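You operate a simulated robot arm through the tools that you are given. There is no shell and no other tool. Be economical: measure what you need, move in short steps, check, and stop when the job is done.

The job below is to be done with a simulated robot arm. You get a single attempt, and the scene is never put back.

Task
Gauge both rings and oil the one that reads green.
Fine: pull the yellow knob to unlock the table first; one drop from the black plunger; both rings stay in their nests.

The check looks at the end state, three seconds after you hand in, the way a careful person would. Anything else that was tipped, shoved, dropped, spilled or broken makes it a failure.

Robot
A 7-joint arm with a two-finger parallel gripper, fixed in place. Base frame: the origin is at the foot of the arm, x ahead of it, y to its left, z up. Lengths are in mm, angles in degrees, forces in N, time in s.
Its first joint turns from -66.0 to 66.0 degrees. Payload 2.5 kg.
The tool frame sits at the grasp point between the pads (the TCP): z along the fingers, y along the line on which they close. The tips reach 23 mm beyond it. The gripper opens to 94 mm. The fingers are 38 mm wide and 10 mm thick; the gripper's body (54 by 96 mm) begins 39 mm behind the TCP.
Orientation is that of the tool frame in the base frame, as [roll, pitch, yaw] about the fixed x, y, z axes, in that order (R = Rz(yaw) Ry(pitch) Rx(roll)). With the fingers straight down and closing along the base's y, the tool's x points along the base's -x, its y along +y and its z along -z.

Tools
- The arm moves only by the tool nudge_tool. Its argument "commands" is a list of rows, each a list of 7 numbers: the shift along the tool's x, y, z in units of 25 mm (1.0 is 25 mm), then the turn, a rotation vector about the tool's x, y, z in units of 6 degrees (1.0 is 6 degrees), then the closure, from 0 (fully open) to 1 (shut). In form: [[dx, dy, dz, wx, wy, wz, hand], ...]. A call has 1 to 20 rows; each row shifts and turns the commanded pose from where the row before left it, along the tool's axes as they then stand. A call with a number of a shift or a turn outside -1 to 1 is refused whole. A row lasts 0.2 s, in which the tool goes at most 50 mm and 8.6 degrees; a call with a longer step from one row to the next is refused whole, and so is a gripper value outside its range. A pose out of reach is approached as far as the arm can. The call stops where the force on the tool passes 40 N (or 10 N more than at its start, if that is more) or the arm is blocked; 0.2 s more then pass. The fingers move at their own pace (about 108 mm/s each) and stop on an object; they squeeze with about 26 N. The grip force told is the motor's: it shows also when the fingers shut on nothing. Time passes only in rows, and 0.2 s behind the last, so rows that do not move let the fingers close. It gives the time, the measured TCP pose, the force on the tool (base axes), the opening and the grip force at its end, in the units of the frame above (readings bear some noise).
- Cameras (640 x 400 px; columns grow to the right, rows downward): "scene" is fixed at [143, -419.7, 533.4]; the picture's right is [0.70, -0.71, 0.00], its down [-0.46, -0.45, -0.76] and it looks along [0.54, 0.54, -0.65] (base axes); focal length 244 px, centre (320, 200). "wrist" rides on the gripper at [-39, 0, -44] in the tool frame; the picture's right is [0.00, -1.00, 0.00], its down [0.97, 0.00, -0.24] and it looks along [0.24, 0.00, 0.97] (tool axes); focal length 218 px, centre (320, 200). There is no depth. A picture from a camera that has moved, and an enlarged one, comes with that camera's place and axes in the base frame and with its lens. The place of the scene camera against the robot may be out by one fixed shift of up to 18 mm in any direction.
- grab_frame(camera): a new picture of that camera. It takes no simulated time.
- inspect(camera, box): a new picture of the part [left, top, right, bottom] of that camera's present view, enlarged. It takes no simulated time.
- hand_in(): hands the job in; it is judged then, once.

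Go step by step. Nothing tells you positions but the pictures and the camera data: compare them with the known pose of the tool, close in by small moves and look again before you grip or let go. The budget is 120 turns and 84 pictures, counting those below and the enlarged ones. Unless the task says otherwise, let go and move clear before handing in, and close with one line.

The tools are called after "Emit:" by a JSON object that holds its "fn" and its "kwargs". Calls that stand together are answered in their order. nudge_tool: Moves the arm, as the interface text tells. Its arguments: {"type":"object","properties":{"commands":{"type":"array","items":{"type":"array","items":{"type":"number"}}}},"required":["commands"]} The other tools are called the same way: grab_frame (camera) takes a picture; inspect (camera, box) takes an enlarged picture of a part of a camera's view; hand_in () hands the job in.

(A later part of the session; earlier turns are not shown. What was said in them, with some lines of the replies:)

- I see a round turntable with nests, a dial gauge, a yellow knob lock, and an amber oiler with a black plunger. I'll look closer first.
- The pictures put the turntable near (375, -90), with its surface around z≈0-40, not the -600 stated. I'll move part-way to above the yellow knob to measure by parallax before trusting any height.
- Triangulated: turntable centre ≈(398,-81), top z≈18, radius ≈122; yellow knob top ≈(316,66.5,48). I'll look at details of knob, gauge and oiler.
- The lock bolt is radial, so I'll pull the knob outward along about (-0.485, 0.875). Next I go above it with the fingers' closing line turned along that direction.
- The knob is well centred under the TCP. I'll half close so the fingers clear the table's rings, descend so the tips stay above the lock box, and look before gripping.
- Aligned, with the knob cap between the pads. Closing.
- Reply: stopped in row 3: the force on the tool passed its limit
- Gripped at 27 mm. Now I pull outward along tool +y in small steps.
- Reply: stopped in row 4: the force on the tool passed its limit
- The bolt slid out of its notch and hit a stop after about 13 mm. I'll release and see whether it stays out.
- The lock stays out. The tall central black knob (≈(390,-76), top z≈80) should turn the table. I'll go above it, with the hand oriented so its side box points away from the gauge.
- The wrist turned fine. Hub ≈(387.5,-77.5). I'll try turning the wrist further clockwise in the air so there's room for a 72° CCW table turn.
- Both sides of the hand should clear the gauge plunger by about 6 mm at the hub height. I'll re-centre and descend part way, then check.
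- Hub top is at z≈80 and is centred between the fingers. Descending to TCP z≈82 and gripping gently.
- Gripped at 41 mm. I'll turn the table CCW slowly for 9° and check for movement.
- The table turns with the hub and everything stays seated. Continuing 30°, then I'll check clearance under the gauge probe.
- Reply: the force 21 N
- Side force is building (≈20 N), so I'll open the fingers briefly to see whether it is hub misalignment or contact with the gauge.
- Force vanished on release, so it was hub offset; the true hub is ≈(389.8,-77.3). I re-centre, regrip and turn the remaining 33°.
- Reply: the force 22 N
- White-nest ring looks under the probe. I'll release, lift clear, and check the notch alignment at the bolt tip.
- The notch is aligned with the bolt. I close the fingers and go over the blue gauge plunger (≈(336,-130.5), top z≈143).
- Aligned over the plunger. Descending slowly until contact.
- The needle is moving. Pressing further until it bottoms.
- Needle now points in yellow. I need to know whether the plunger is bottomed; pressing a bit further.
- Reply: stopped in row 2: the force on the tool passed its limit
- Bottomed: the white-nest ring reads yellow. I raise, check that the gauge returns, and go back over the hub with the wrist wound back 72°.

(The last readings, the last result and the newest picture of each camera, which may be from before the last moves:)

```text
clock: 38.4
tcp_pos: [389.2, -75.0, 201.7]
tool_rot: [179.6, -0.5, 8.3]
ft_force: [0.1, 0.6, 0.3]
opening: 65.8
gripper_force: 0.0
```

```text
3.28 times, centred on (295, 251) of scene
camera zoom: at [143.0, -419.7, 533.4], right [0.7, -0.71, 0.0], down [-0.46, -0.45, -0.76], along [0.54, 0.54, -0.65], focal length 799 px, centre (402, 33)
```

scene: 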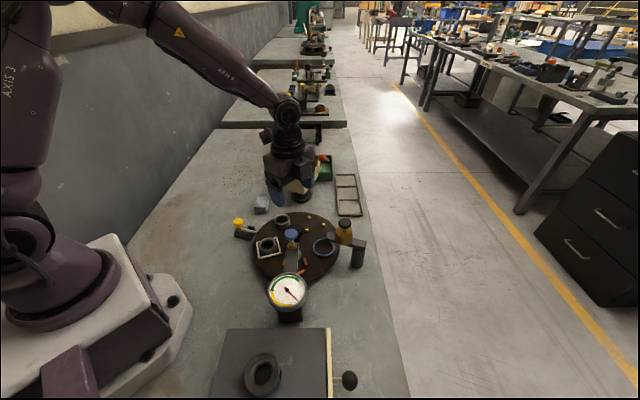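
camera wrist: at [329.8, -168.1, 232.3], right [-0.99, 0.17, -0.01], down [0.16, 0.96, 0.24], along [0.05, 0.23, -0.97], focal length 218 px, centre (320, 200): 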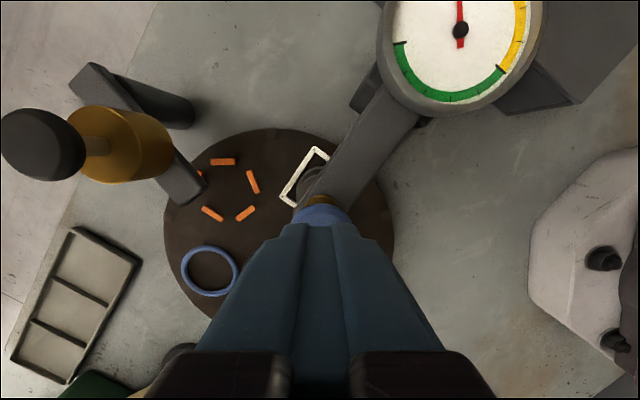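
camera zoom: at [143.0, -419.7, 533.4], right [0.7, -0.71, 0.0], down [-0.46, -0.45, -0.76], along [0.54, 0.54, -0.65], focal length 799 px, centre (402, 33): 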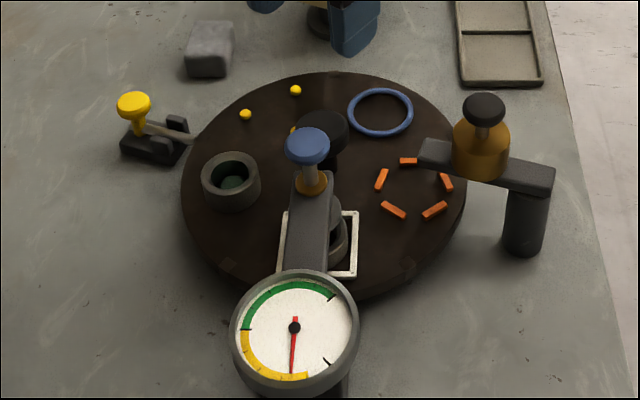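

The gauge holds its yellow reading. Now I descend on the hub again and turn another 72°.

Emit:
{"fn": "nudge_tool", "kwargs": {"commands": [[0.01, 0.094, 0.8, 0, 0, 0, 0.3], [0, 0, 0.9, 0, 0, 0, 0.3], [0, 0, 0.9, 0, 0, 0, 0.3], [0, 0, 0.9, 0, 0, 0, 0.3], [0, 0, 0.9, 0, 0, 0, 0.35], [0, 0, 0.38, 0, 0, 0, 0.4], [0, 0, 0, 0, 0, 0, 0.5], [0, 0, 0, 0, 0, 0, 0.6], [0, 0, 0, 0, 0, 0, 0.7], [0, 0, 0, 0, 0, 0, 0.7]]}}

```text
clock: 40.6
tcp_pos: [390.9, -76.6, 80.2]
tool_rot: [179.9, -0.4, 8.4]
ft_force: [0.6, 18.9, -6.0]
opening: 41.5
gripper_force: 44.9
```

Emit:
{"fn": "nudge_tool", "kwargs": {"commands": [[0, -0.06, 0, 0, 0, 0, 0.7], [0, 0, 0, 0, 0, -0.3, 0.7], [0, 0, 0, 0, 0, -0.5, 0.7], [0, 0, 0, 0, 0, -0.5, 0.7], [0, 0, 0, 0, 0, -0.5, 0.7], [0, 0, 0, 0, 0, -0.5, 0.7], [0, 0, 0, 0, 0, -0.5, 0.7], [0, 0, 0, 0, 0, -0.5, 0.7]]}}

```text
clock: 42.4
tcp_pos: [391.1, -76.4, 81.3]
tool_rot: [179.6, -0.4, 28.3]
ft_force: [2.5, 18.8, -12.2]
opening: 41.3
gripper_force: 44.6
```

Emit:
{"fn": "nudge_tool", "kwargs": {"commands": [[0.028, -0.053, 0.02, 0, 0, 0, 0.7], [0, 0, 0, 0, 0, -0.5, 0.7], [0, 0, 0, 0, 0, -0.5, 0.7], [0, 0, 0, 0, 0, -0.5, 0.7], [0, 0, 0, 0, 0, -0.5, 0.7], [0, 0, 0, 0, 0, -0.5, 0.7], [0, 0, 0, 0, 0, -0.5, 0.7], [0, 0, 0, 0, 0, -0.5, 0.7]]}}

```text
clock: 44.2
tcp_pos: [391.3, -77.1, 81.4]
tool_rot: [179.7, -0.2, 49.2]
ft_force: [-10.2, 17.1, 7.0]
opening: 41.4
gripper_force: 44.7
```

Emit:
{"fn": "nudge_tool", "kwargs": {"commands": [[0.02, -0.07, 0, 0, 0, 0, 0.7], [0, 0, 0, 0, 0, -0.5, 0.7], [0, 0, 0, 0, 0, -0.5, 0.7], [0, 0, 0, 0, 0, -0.5, 0.7], [0, 0, 0, 0, 0, -0.5, 0.7], [0, 0, 0, 0, 0, -0.5, 0.7], [0, 0, 0, 0, 0, -0.5, 0.7], [0, 0, 0, 0, 0, -0.5, 0.7], [0, 0, 0, 0, 0, -0.5, 0.7], [0, 0, 0, 0, 0, -0.5, 0.7], [0, 0, 0, 0, 0, -0.5, 0.7], [0, 0, 0, 0, 0, -0.2, 0.7]]}}

Emit:
{"fn": "inspect", "kwargs": {"camera": "scene", "box": [225, 200, 345, 305]}}

```text
clock: 46.8
tcp_pos: [390.4, -75.4, 80.6]
tool_rot: [179.7, 0.2, 80.5]
ft_force: [-20.9, 8.7, 17.4]
opening: 41.5
gripper_force: 45.2
```

```text
3.81 times, centred on (285, 252) of scene
camera zoom: at [143.0, -419.7, 533.4], right [0.7, -0.71, 0.0], down [-0.46, -0.46, -0.76], along [0.54, 0.54, -0.65], focal length 928 px, centre (453, 0)
```

zoom: 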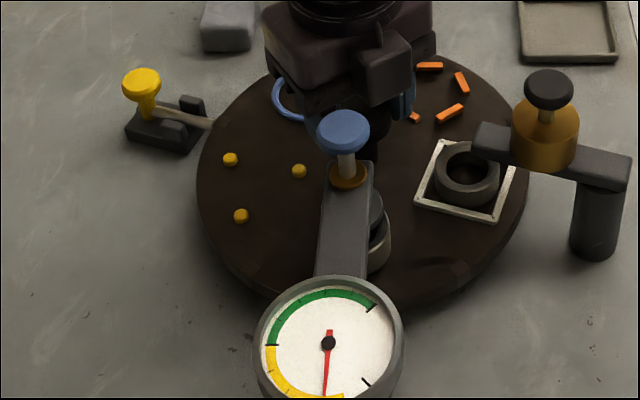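

Green-nest ring is under the probe. Release, lift, and check the notch.

Emit:
{"fn": "nudge_tool", "kwargs": {"commands": [[0, 0, 0, 0, 0, 0, 0.5], [0, 0, 0, 0, 0, 0, 0.4], [0, 0, -0.5, 0, 0, 0, 0.3], [0, 0, -1, 0, 0, 0, 0.3], [0, 0, -1, 0, 0, 0, 0.3], [0, 0, -1, 0, 0, 0, 0.3], [0, 0, -1, 0, 0, 0, 0.3], [0, 0, 0, 0, 0, 0, 1], [0, 0, 0, 0, 0, 0, 1]]}}

Emit:
{"fn": "inspect", "kwargs": {"camera": "scene", "box": [228, 208, 276, 244]}}

Emit:
{"fn": "grab_frame", "kwargs": {"camera": "wrist"}}

```text
clock: 48.8
tcp_pos: [389.3, -74.4, 194.5]
tool_rot: [179.4, 0.2, 80.2]
ft_force: [-0.2, -0.1, -0.2]
opening: 0.0
gripper_force: 26.2
```

```text
11.11 times, centred on (252, 226) of scene
camera zoom: at [143.0, -419.7, 533.4], right [0.7, -0.71, 0.0], down [-0.46, -0.45, -0.76], along [0.54, 0.54, -0.65], focal length 2707 px, centre (1076, -89)
```

zoom: 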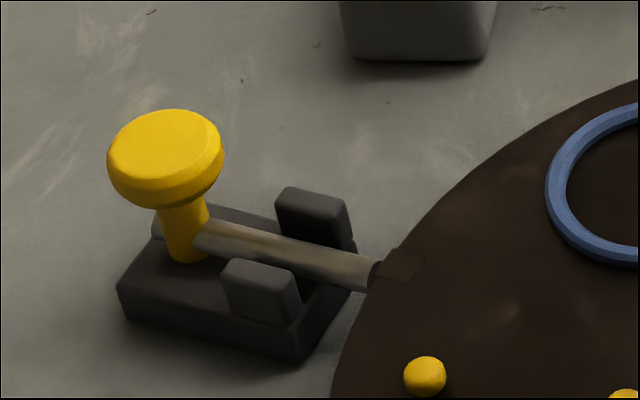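

```text
38 pictures are left
camera wrist: at [382.5, -112.1, 239.1], right [-0.99, 0.17, -0.01], down [0.16, 0.96, 0.24], along [0.05, 0.23, -0.97], focal length 218 px, centre (320, 200)
```

wrist: 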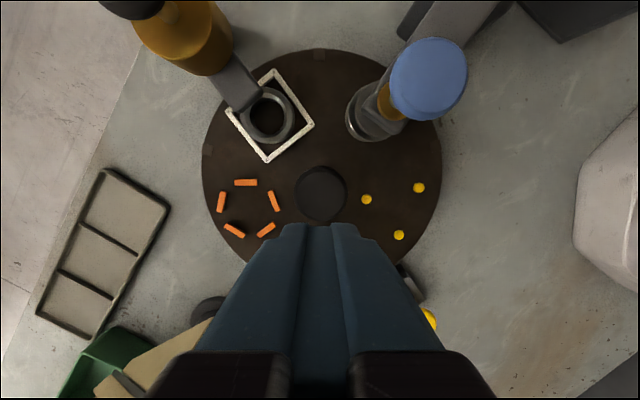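

Aligned. Now gauging this ring: over the plunger and press until it bottoms.

Emit:
{"fn": "nudge_tool", "kwargs": {"commands": [[-0.648, -0.429, 0, 0, 0, 0, 1], [-0.648, -0.429, 0, 0, 0, 0, 1], [-0.648, -0.429, 0, 0, 0, 0, 1], [-0.648, -0.429, 0, 0, 0, 0, 1], [0, 0, 0.4, 0, 0, 0, 1], [0, 0, 0.4, 0, 0, 0, 1], [0, 0, 0.3, 0, 0, 0, 1], [0, 0, 0.12, 0, 0, 0, 1], [0, 0, 0.12, 0, 0, 0, 1], [0, 0, 0.12, 0, 0, 0, 1], [0, 0, 0.12, 0, 0, 0, 1], [0, 0, 0.12, 0, 0, 0, 1], [0, 0, 0.08, 0, 0, 0, 1], [0, 0, 0.08, 0, 0, 0, 1], [0, 0, 0.08, 0, 0, 0, 1]]}}

Emit:
{"fn": "inspect", "kwargs": {"camera": "scene", "box": [260, 190, 324, 312]}}

```text
clock: 51.4
tcp_pos: [337.5, -131.7, 154.8]
tool_rot: [179.4, 0.0, 80.3]
ft_force: [-3.5, -0.1, 6.7]
opening: 0.0
gripper_force: 25.8
stopped in row 13: the force on the tool passed its limit (the readings are from after the stop); the commanded pose is now the measured one
```

```text
3.28 times, centred on (292, 251) of scene
camera zoom: at [143.0, -419.7, 533.4], right [0.7, -0.71, 0.0], down [-0.46, -0.46, -0.76], along [0.54, 0.54, -0.65], focal length 799 px, centre (412, 33)
```

zoom: 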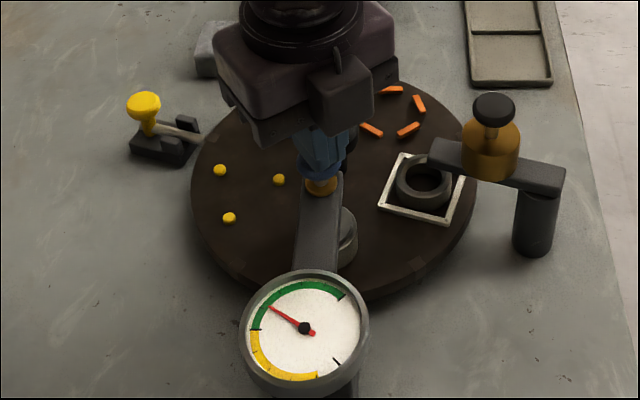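

Green reading: the ring on the green nest is the one to oil. I raise and return over the hub, winding the wrist back.

Emit:
{"fn": "nudge_tool", "kwargs": {"commands": [[0, 0, -0.3, 0, 0, 0, 1], [0, 0, -0.6, 0, 0, 0, 1], [0, 0, -0.8, 0, 0, 0, 1], [0, 0, -0.2, 0, 0, 0, 1], [0.634, 0.415, 0, 0, 0, 0, 1], [0.634, 0.415, 0, 0, 0, 0, 1], [0.634, 0.415, 0, 0, 0, 0, 1], [0.634, 0.415, 0, 0, 0, 0, 1], [0, 0, 0, 0, 0, 1, 0.3], [0, 0, 0, 0, 0, 1, 0.3], [0, 0, 0, 0, 0, 1, 0.3], [0, 0, 0, 0, 0, 1, 0.3], [0, 0, 0, 0, 0, 1, 0.3], [0, 0, 0, 0, 0, 1, 0.3], [0, 0, 0, 0, 0, 1, 0.3], [0, 0, 0, 0, 0, 1, 0.3], [0, 0, 0, 0, 0, 1, 0.3], [0, 0, 0, 0, 0, 1, 0.3], [0, 0, 0, 0, 0, 1, 0.3], [0, 0, 0, 0, 0, 1, 0.3]]}}

Emit:
{"fn": "inspect", "kwargs": {"camera": "scene", "box": [225, 190, 365, 312]}}

```text
clock: 55.6
tcp_pos: [388.1, -76.9, 200.8]
tool_rot: [179.8, -0.5, 8.2]
ft_force: [0.3, -0.6, -0.3]
opening: 65.9
gripper_force: 0.0
```

```text
3.28 times, centred on (295, 251) of scene
camera zoom: at [143.0, -419.7, 533.4], right [0.7, -0.71, 0.0], down [-0.46, -0.45, -0.76], along [0.54, 0.54, -0.65], focal length 799 px, centre (402, 33)
```

zoom: 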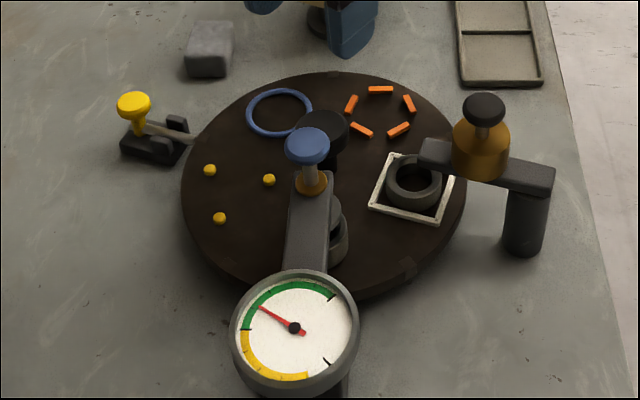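

Green confirmed and held. Descend and regrip the hub.

Emit:
{"fn": "nudge_tool", "kwargs": {"commands": [[0.04, 0, 0.8, 0, 0, 0, 0.3], [0, 0, 0.9, 0, 0, 0, 0.3], [0, 0, 0.9, 0, 0, 0, 0.3], [0, 0, 0.9, 0, 0, 0, 0.3], [0, 0, 0.9, 0, 0, 0, 0.35], [0, 0, 0.35, 0, 0, 0, 0.4], [0, 0, 0, 0, 0, 0, 0.5], [0, 0, 0, 0, 0, 0, 0.6], [0, 0, 0, 0, 0, 0, 0.7], [0, 0, 0, 0, 0, 0, 0.7]]}}

```text
clock: 57.8
tcp_pos: [389.3, -75.8, 82.5]
tool_rot: [179.5, -0.6, 8.2]
ft_force: [6.6, -14.1, -15.7]
opening: 41.7
gripper_force: 45.1
```

Emit:
{"fn": "nudge_tool", "kwargs": {"commands": [[0, 0.04, 0, 0, 0, 0, 0.7], [0, 0, 0, 0, 0, -0.5, 0.7], [0, 0, 0, 0, 0, -0.5, 0.7], [0, 0, 0, 0, 0, -0.5, 0.7], [0, 0, 0, 0, 0, -0.5, 0.7], [0, 0, 0, 0, 0, -0.5, 0.7], [0, 0, 0, 0, 0, -0.5, 0.7], [0, 0, 0, 0, 0, -0.5, 0.7], [0, 0, 0, 0, 0, -0.5, 0.7]]}}

Emit:
{"fn": "inspect", "kwargs": {"camera": "scene", "box": [245, 190, 385, 312]}}

```text
clock: 59.8
tcp_pos: [389.6, -77.0, 81.8]
tool_rot: [179.7, -0.3, 32.4]
ft_force: [-0.2, -7.5, -9.7]
opening: 41.2
gripper_force: 45.2
```

```text
3.28 times, centred on (315, 251) of scene
camera zoom: at [143.0, -419.7, 533.4], right [0.7, -0.71, 0.0], down [-0.46, -0.45, -0.76], along [0.54, 0.54, -0.65], focal length 799 px, centre (336, 33)
```

zoom: 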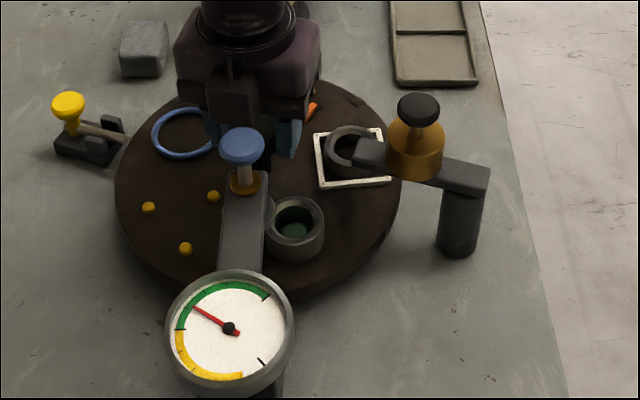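

Smooth. Continuing the remaining 48°.

Emit:
{"fn": "nudge_tool", "kwargs": {"commands": [[0, 0, 0, 0, 0, -0.5, 0.7], [0, 0, 0, 0, 0, -0.5, 0.7], [0, 0, 0, 0, 0, -0.5, 0.7], [0, 0, 0, 0, 0, -0.5, 0.7], [0, 0, 0, 0, 0, -0.5, 0.7], [0, 0, 0, 0, 0, -0.5, 0.7], [0, 0, 0, 0, 0, -0.5, 0.7], [0, 0, 0, 0, 0, -0.5, 0.7], [0, 0, 0, 0, 0, -0.5, 0.7], [0, 0, 0, 0, 0, -0.5, 0.7], [0, 0, 0, 0, 0, -0.5, 0.7], [0, 0, 0, 0, 0, -0.5, 0.7], [0, 0, 0, 0, 0, -0.5, 0.7], [0, 0, 0, 0, 0, -0.5, 0.7], [0, 0, 0, 0, 0, -0.5, 0.7], [0, 0, 0, 0, 0, -0.5, 0.7]]}}

Emit:
{"fn": "inspect", "kwargs": {"camera": "scene", "box": [228, 208, 276, 244]}}

```text
clock: 63.2
tcp_pos: [389.5, -77.9, 82.3]
tool_rot: [179.6, -0.1, 80.4]
ft_force: [-11.3, 4.7, -5.5]
opening: 41.3
gripper_force: 44.8
```

```text
11.11 times, centred on (252, 226) of scene
camera zoom: at [143.1, -419.7, 533.3], right [0.7, -0.71, 0.0], down [-0.46, -0.45, -0.76], along [0.54, 0.54, -0.65], focal length 2707 px, centre (1076, -89)
```

zoom: 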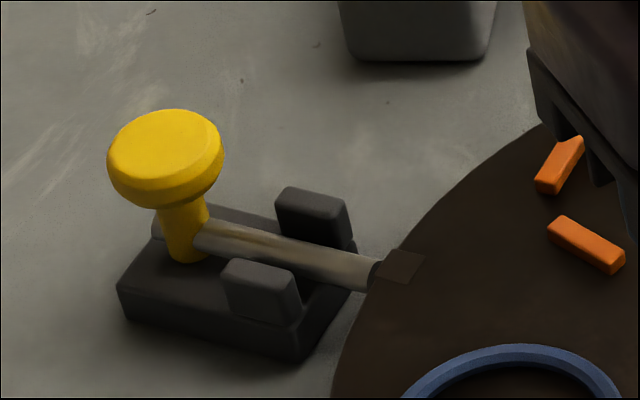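

Notch aligned. Release, lift, and look at the oiler.

Emit:
{"fn": "nudge_tool", "kwargs": {"commands": [[0, 0, 0, 0, 0, 0, 0.5], [0, 0, 0, 0, 0, 0, 0.4], [0, 0, -0.5, 0, 0, 0, 0.3], [0, 0, -1, 0, 0, 0, 0.3], [0, 0, -1, 0, 0, 0, 0.3], [0, 0, -1, 0, 0, 0, 0.3], [0, 0, -1, 0, 0, 0, 0.3], [0, 0, -0.4, 0, 0, 0, 1], [0, 0, 0, 0, 0, 0, 1]]}}

Emit:
{"fn": "grab_frame", "kwargs": {"camera": "wrist"}}

Emit:
{"fn": "inspect", "kwargs": {"camera": "scene", "box": [300, 210, 375, 275]}}

```text
clock: 65.2
tcp_pos: [389.9, -76.2, 206.1]
tool_rot: [179.4, 0.0, 80.3]
ft_force: [-0.6, 0.0, -0.5]
opening: 0.1
gripper_force: 26.2
```

```text
33 pictures are left
camera wrist: at [382.5, -114.1, 250.3], right [-0.99, 0.17, -0.01], down [0.16, 0.96, 0.24], along [0.05, 0.23, -0.97], focal length 218 px, centre (320, 200)
```

wrist: 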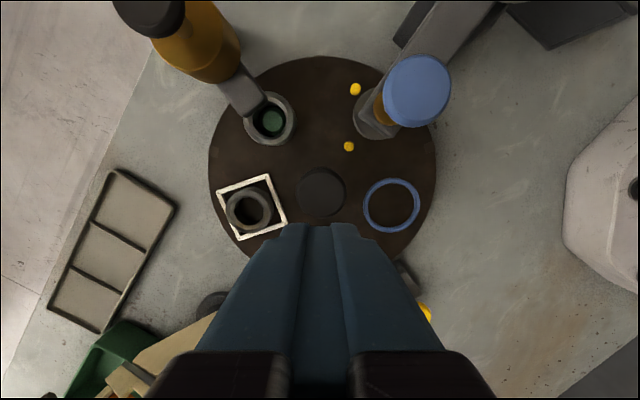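

```text
6.15 times, centred on (338, 242) of scene
camera zoom: at [143.0, -419.7, 533.4], right [0.7, -0.71, 0.0], down [-0.46, -0.45, -0.76], along [0.54, 0.54, -0.65], focal length 1499 px, centre (212, -62)
```

zoom: 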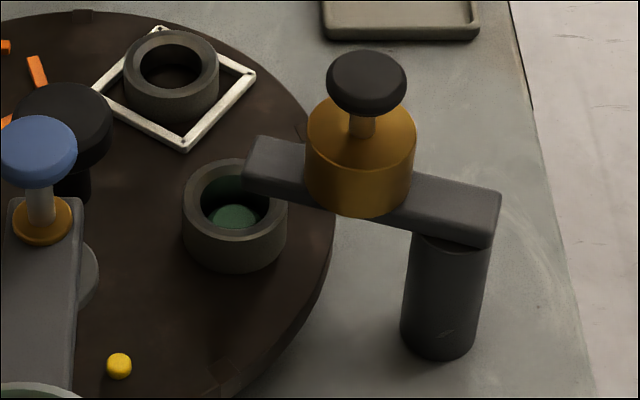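

The ring sits under the oiler spout. I move near the black plunger at height for a precise fix.

Emit:
{"fn": "nudge_tool", "kwargs": {"commands": [[-0.737, 0.726, 0, 0, 0, 0, 1], [-0.737, 0.726, 0, 0, 0, 0, 1], [-0.737, 0.726, 0, 0, 0, 0, 1], [-0.737, 0.726, 0, 0, 0, 0, 1]]}}

Emit:
{"fn": "grab_frame", "kwargs": {"camera": "wrist"}}

```text
clock: 66.2
tcp_pos: [448.0, -162.3, 207.9]
tool_rot: [179.4, 0.0, 80.3]
ft_force: [-0.2, 0.0, -0.2]
opening: 0.1
gripper_force: 26.0
```

```text
31 pictures are left
camera wrist: at [441.8, -199.5, 252.0], right [-0.99, 0.17, -0.01], down [0.16, 0.96, 0.24], along [0.05, 0.24, -0.97], focal length 218 px, centre (320, 200)
```

wrist: 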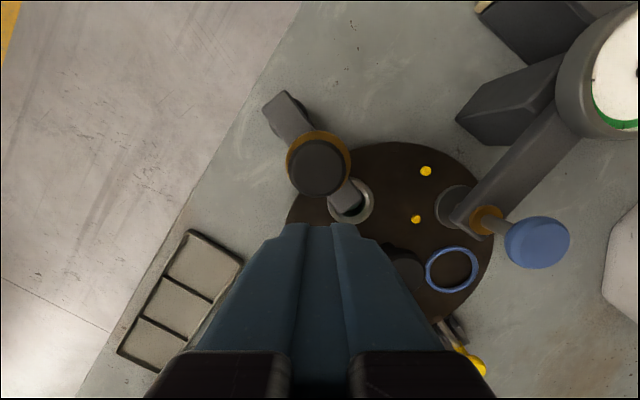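

Plunger ≈(446,-188.5, top z≈135). Move over it and descend to just above.

Emit:
{"fn": "nudge_tool", "kwargs": {"commands": [[-0.52, 0.05, 0, 0, 0, 0, 1], [-0.52, 0.05, 0, 0, 0, 0, 1], [0, 0, 0.5, 0, 0, 0, 1], [0, 0, 0.5, 0, 0, 0, 1]]}}

Emit:
{"fn": "inspect", "kwargs": {"camera": "scene", "box": [290, 170, 390, 270]}}

Emit:
{"fn": "grab_frame", "kwargs": {"camera": "wrist"}}

```text
clock: 67.2
tcp_pos: [446.1, -188.6, 180.4]
tool_rot: [179.4, 0.1, 80.2]
ft_force: [1.6, -1.0, 0.2]
opening: 0.3
gripper_force: 26.4
```

```text
4.00 times, centred on (340, 220) of scene
camera zoom: at [143.0, -419.7, 533.4], right [0.7, -0.71, 0.0], down [-0.46, -0.45, -0.76], along [0.54, 0.54, -0.65], focal length 975 px, centre (240, 120)
```

zoom: 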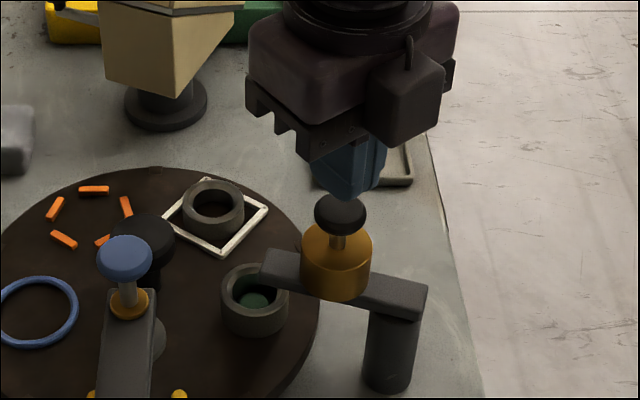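

```text
29 pictures are left
camera wrist: at [439.5, -225.8, 226.0], right [-0.99, 0.17, -0.01], down [0.16, 0.96, 0.24], along [0.05, 0.23, -0.97], focal length 218 px, centre (320, 200)
```

wrist: 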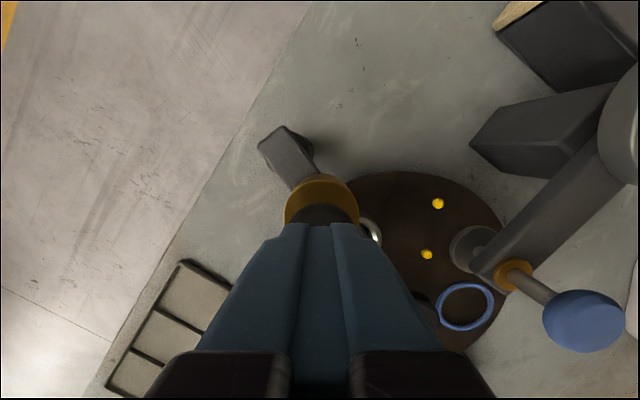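

Centred on the plunger. One slow press down to the stop.

Emit:
{"fn": "nudge_tool", "kwargs": {"commands": [[0, 0, 0.2, 0, 0, 0, 1], [0, 0, 0.2, 0, 0, 0, 1], [0, 0, 0.12, 0, 0, 0, 1], [0, 0, 0.12, 0, 0, 0, 1], [0, 0, 0.12, 0, 0, 0, 1], [0, 0, 0.12, 0, 0, 0, 1]]}}

Emit:
{"fn": "inspect", "kwargs": {"camera": "scene", "box": [290, 170, 390, 270]}}

```text
clock: 68.6
tcp_pos: [446.6, -186.4, 158.3]
tool_rot: [179.5, 0.0, 80.3]
ft_force: [-0.6, -0.3, 2.5]
opening: 0.0
gripper_force: 26.3
```

```text
4.00 times, centred on (340, 220) of scene
camera zoom: at [143.0, -419.7, 533.4], right [0.7, -0.71, 0.0], down [-0.46, -0.46, -0.76], along [0.54, 0.54, -0.65], focal length 975 px, centre (240, 120)
```

zoom: 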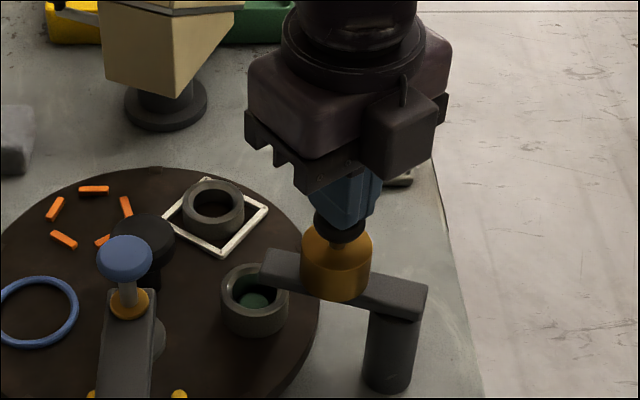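

Contact made and the plunger has started down; continuing the same stroke.

Emit:
{"fn": "nudge_tool", "kwargs": {"commands": [[0, 0, 0.12, 0, 0, 0, 1], [0, 0, 0.12, 0, 0, 0, 1], [0, 0, 0.12, 0, 0, 0, 1], [0, 0, 0.12, 0, 0, 0, 1], [0, 0, 0.1, 0, 0, 0, 1], [0, 0, 0.1, 0, 0, 0, 1], [0, 0, 0.1, 0, 0, 0, 1]]}}

Emit:
{"fn": "inspect", "kwargs": {"camera": "scene", "box": [310, 190, 374, 270]}}

```text
clock: 69.8
tcp_pos: [448.3, -188.1, 149.9]
tool_rot: [179.2, 0.0, 80.3]
ft_force: [-5.7, 3.2, 15.5]
opening: 0.2
gripper_force: 25.9
stopped in row 5: the force on the tool passed its limit (the readings are from after the stop); the commanded pose is now the measured one
```

```text
5.00 times, centred on (342, 230) of scene
camera zoom: at [142.9, -419.7, 533.4], right [0.7, -0.71, 0.0], down [-0.46, -0.46, -0.76], along [0.54, 0.54, -0.65], focal length 1218 px, centre (210, 50)
```

zoom: 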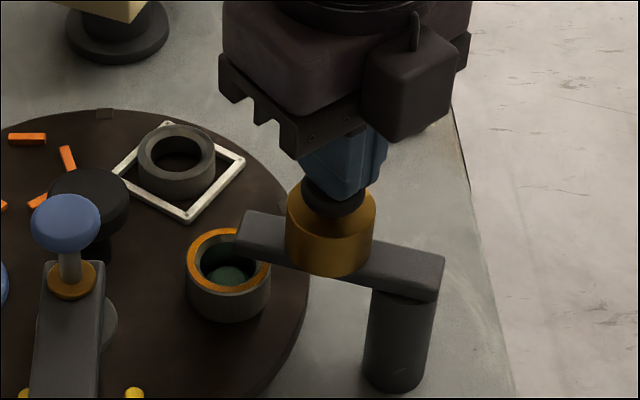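

The ring's top is now oil-coloured: one drop delivered. Lift straight up and clear.

Emit:
{"fn": "nudge_tool", "kwargs": {"commands": [[0, 0, -0.4, 0, 0, 0, 1], [0, 0, -0.8, 0, 0, 0, 1], [0, 0, -1, 0, 0, 0, 1], [0, 0, -1, 0, 0, 0, 1], [0, 0, -1, 0, 0, 0, 1], [0.6, 0, -0.8, 0, 0, 0, 1], [0.8, 0, 0, 0, 0, 0, 1], [0.8, 0, 0, 0, 0, 0, 1]]}}

Emit:
{"fn": "inspect", "kwargs": {"camera": "scene", "box": [220, 190, 390, 330]}}

```text
clock: 71.6
tcp_pos: [455.1, -132.4, 273.6]
tool_rot: [179.3, 0.1, 80.3]
ft_force: [0.4, 0.1, 0.1]
opening: 0.0
gripper_force: 25.8
```

```text
2.86 times, centred on (305, 260) of scene
camera zoom: at [143.0, -419.7, 533.4], right [0.7, -0.71, 0.0], down [-0.46, -0.45, -0.76], along [0.54, 0.54, -0.65], focal length 696 px, centre (363, 29)
```

zoom: 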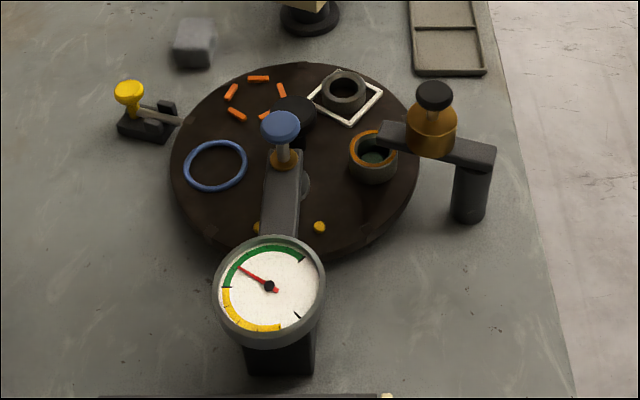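

Both rings are in their nests, the green-reading one is oiled, the plungers are back up and the arm is clear. Handing in.

Emit:
{"fn": "hand_in", "kwargs": {}}

```text
The job is handed in.
```

I gauged both rings and oiled the one that reads green, the ring in the green nest, with one press of the black plunger. The ring in the white nest reads yellow. I pulled the yellow knob first and left it out, so the table is still unlocked. Both rings are still in their nests.
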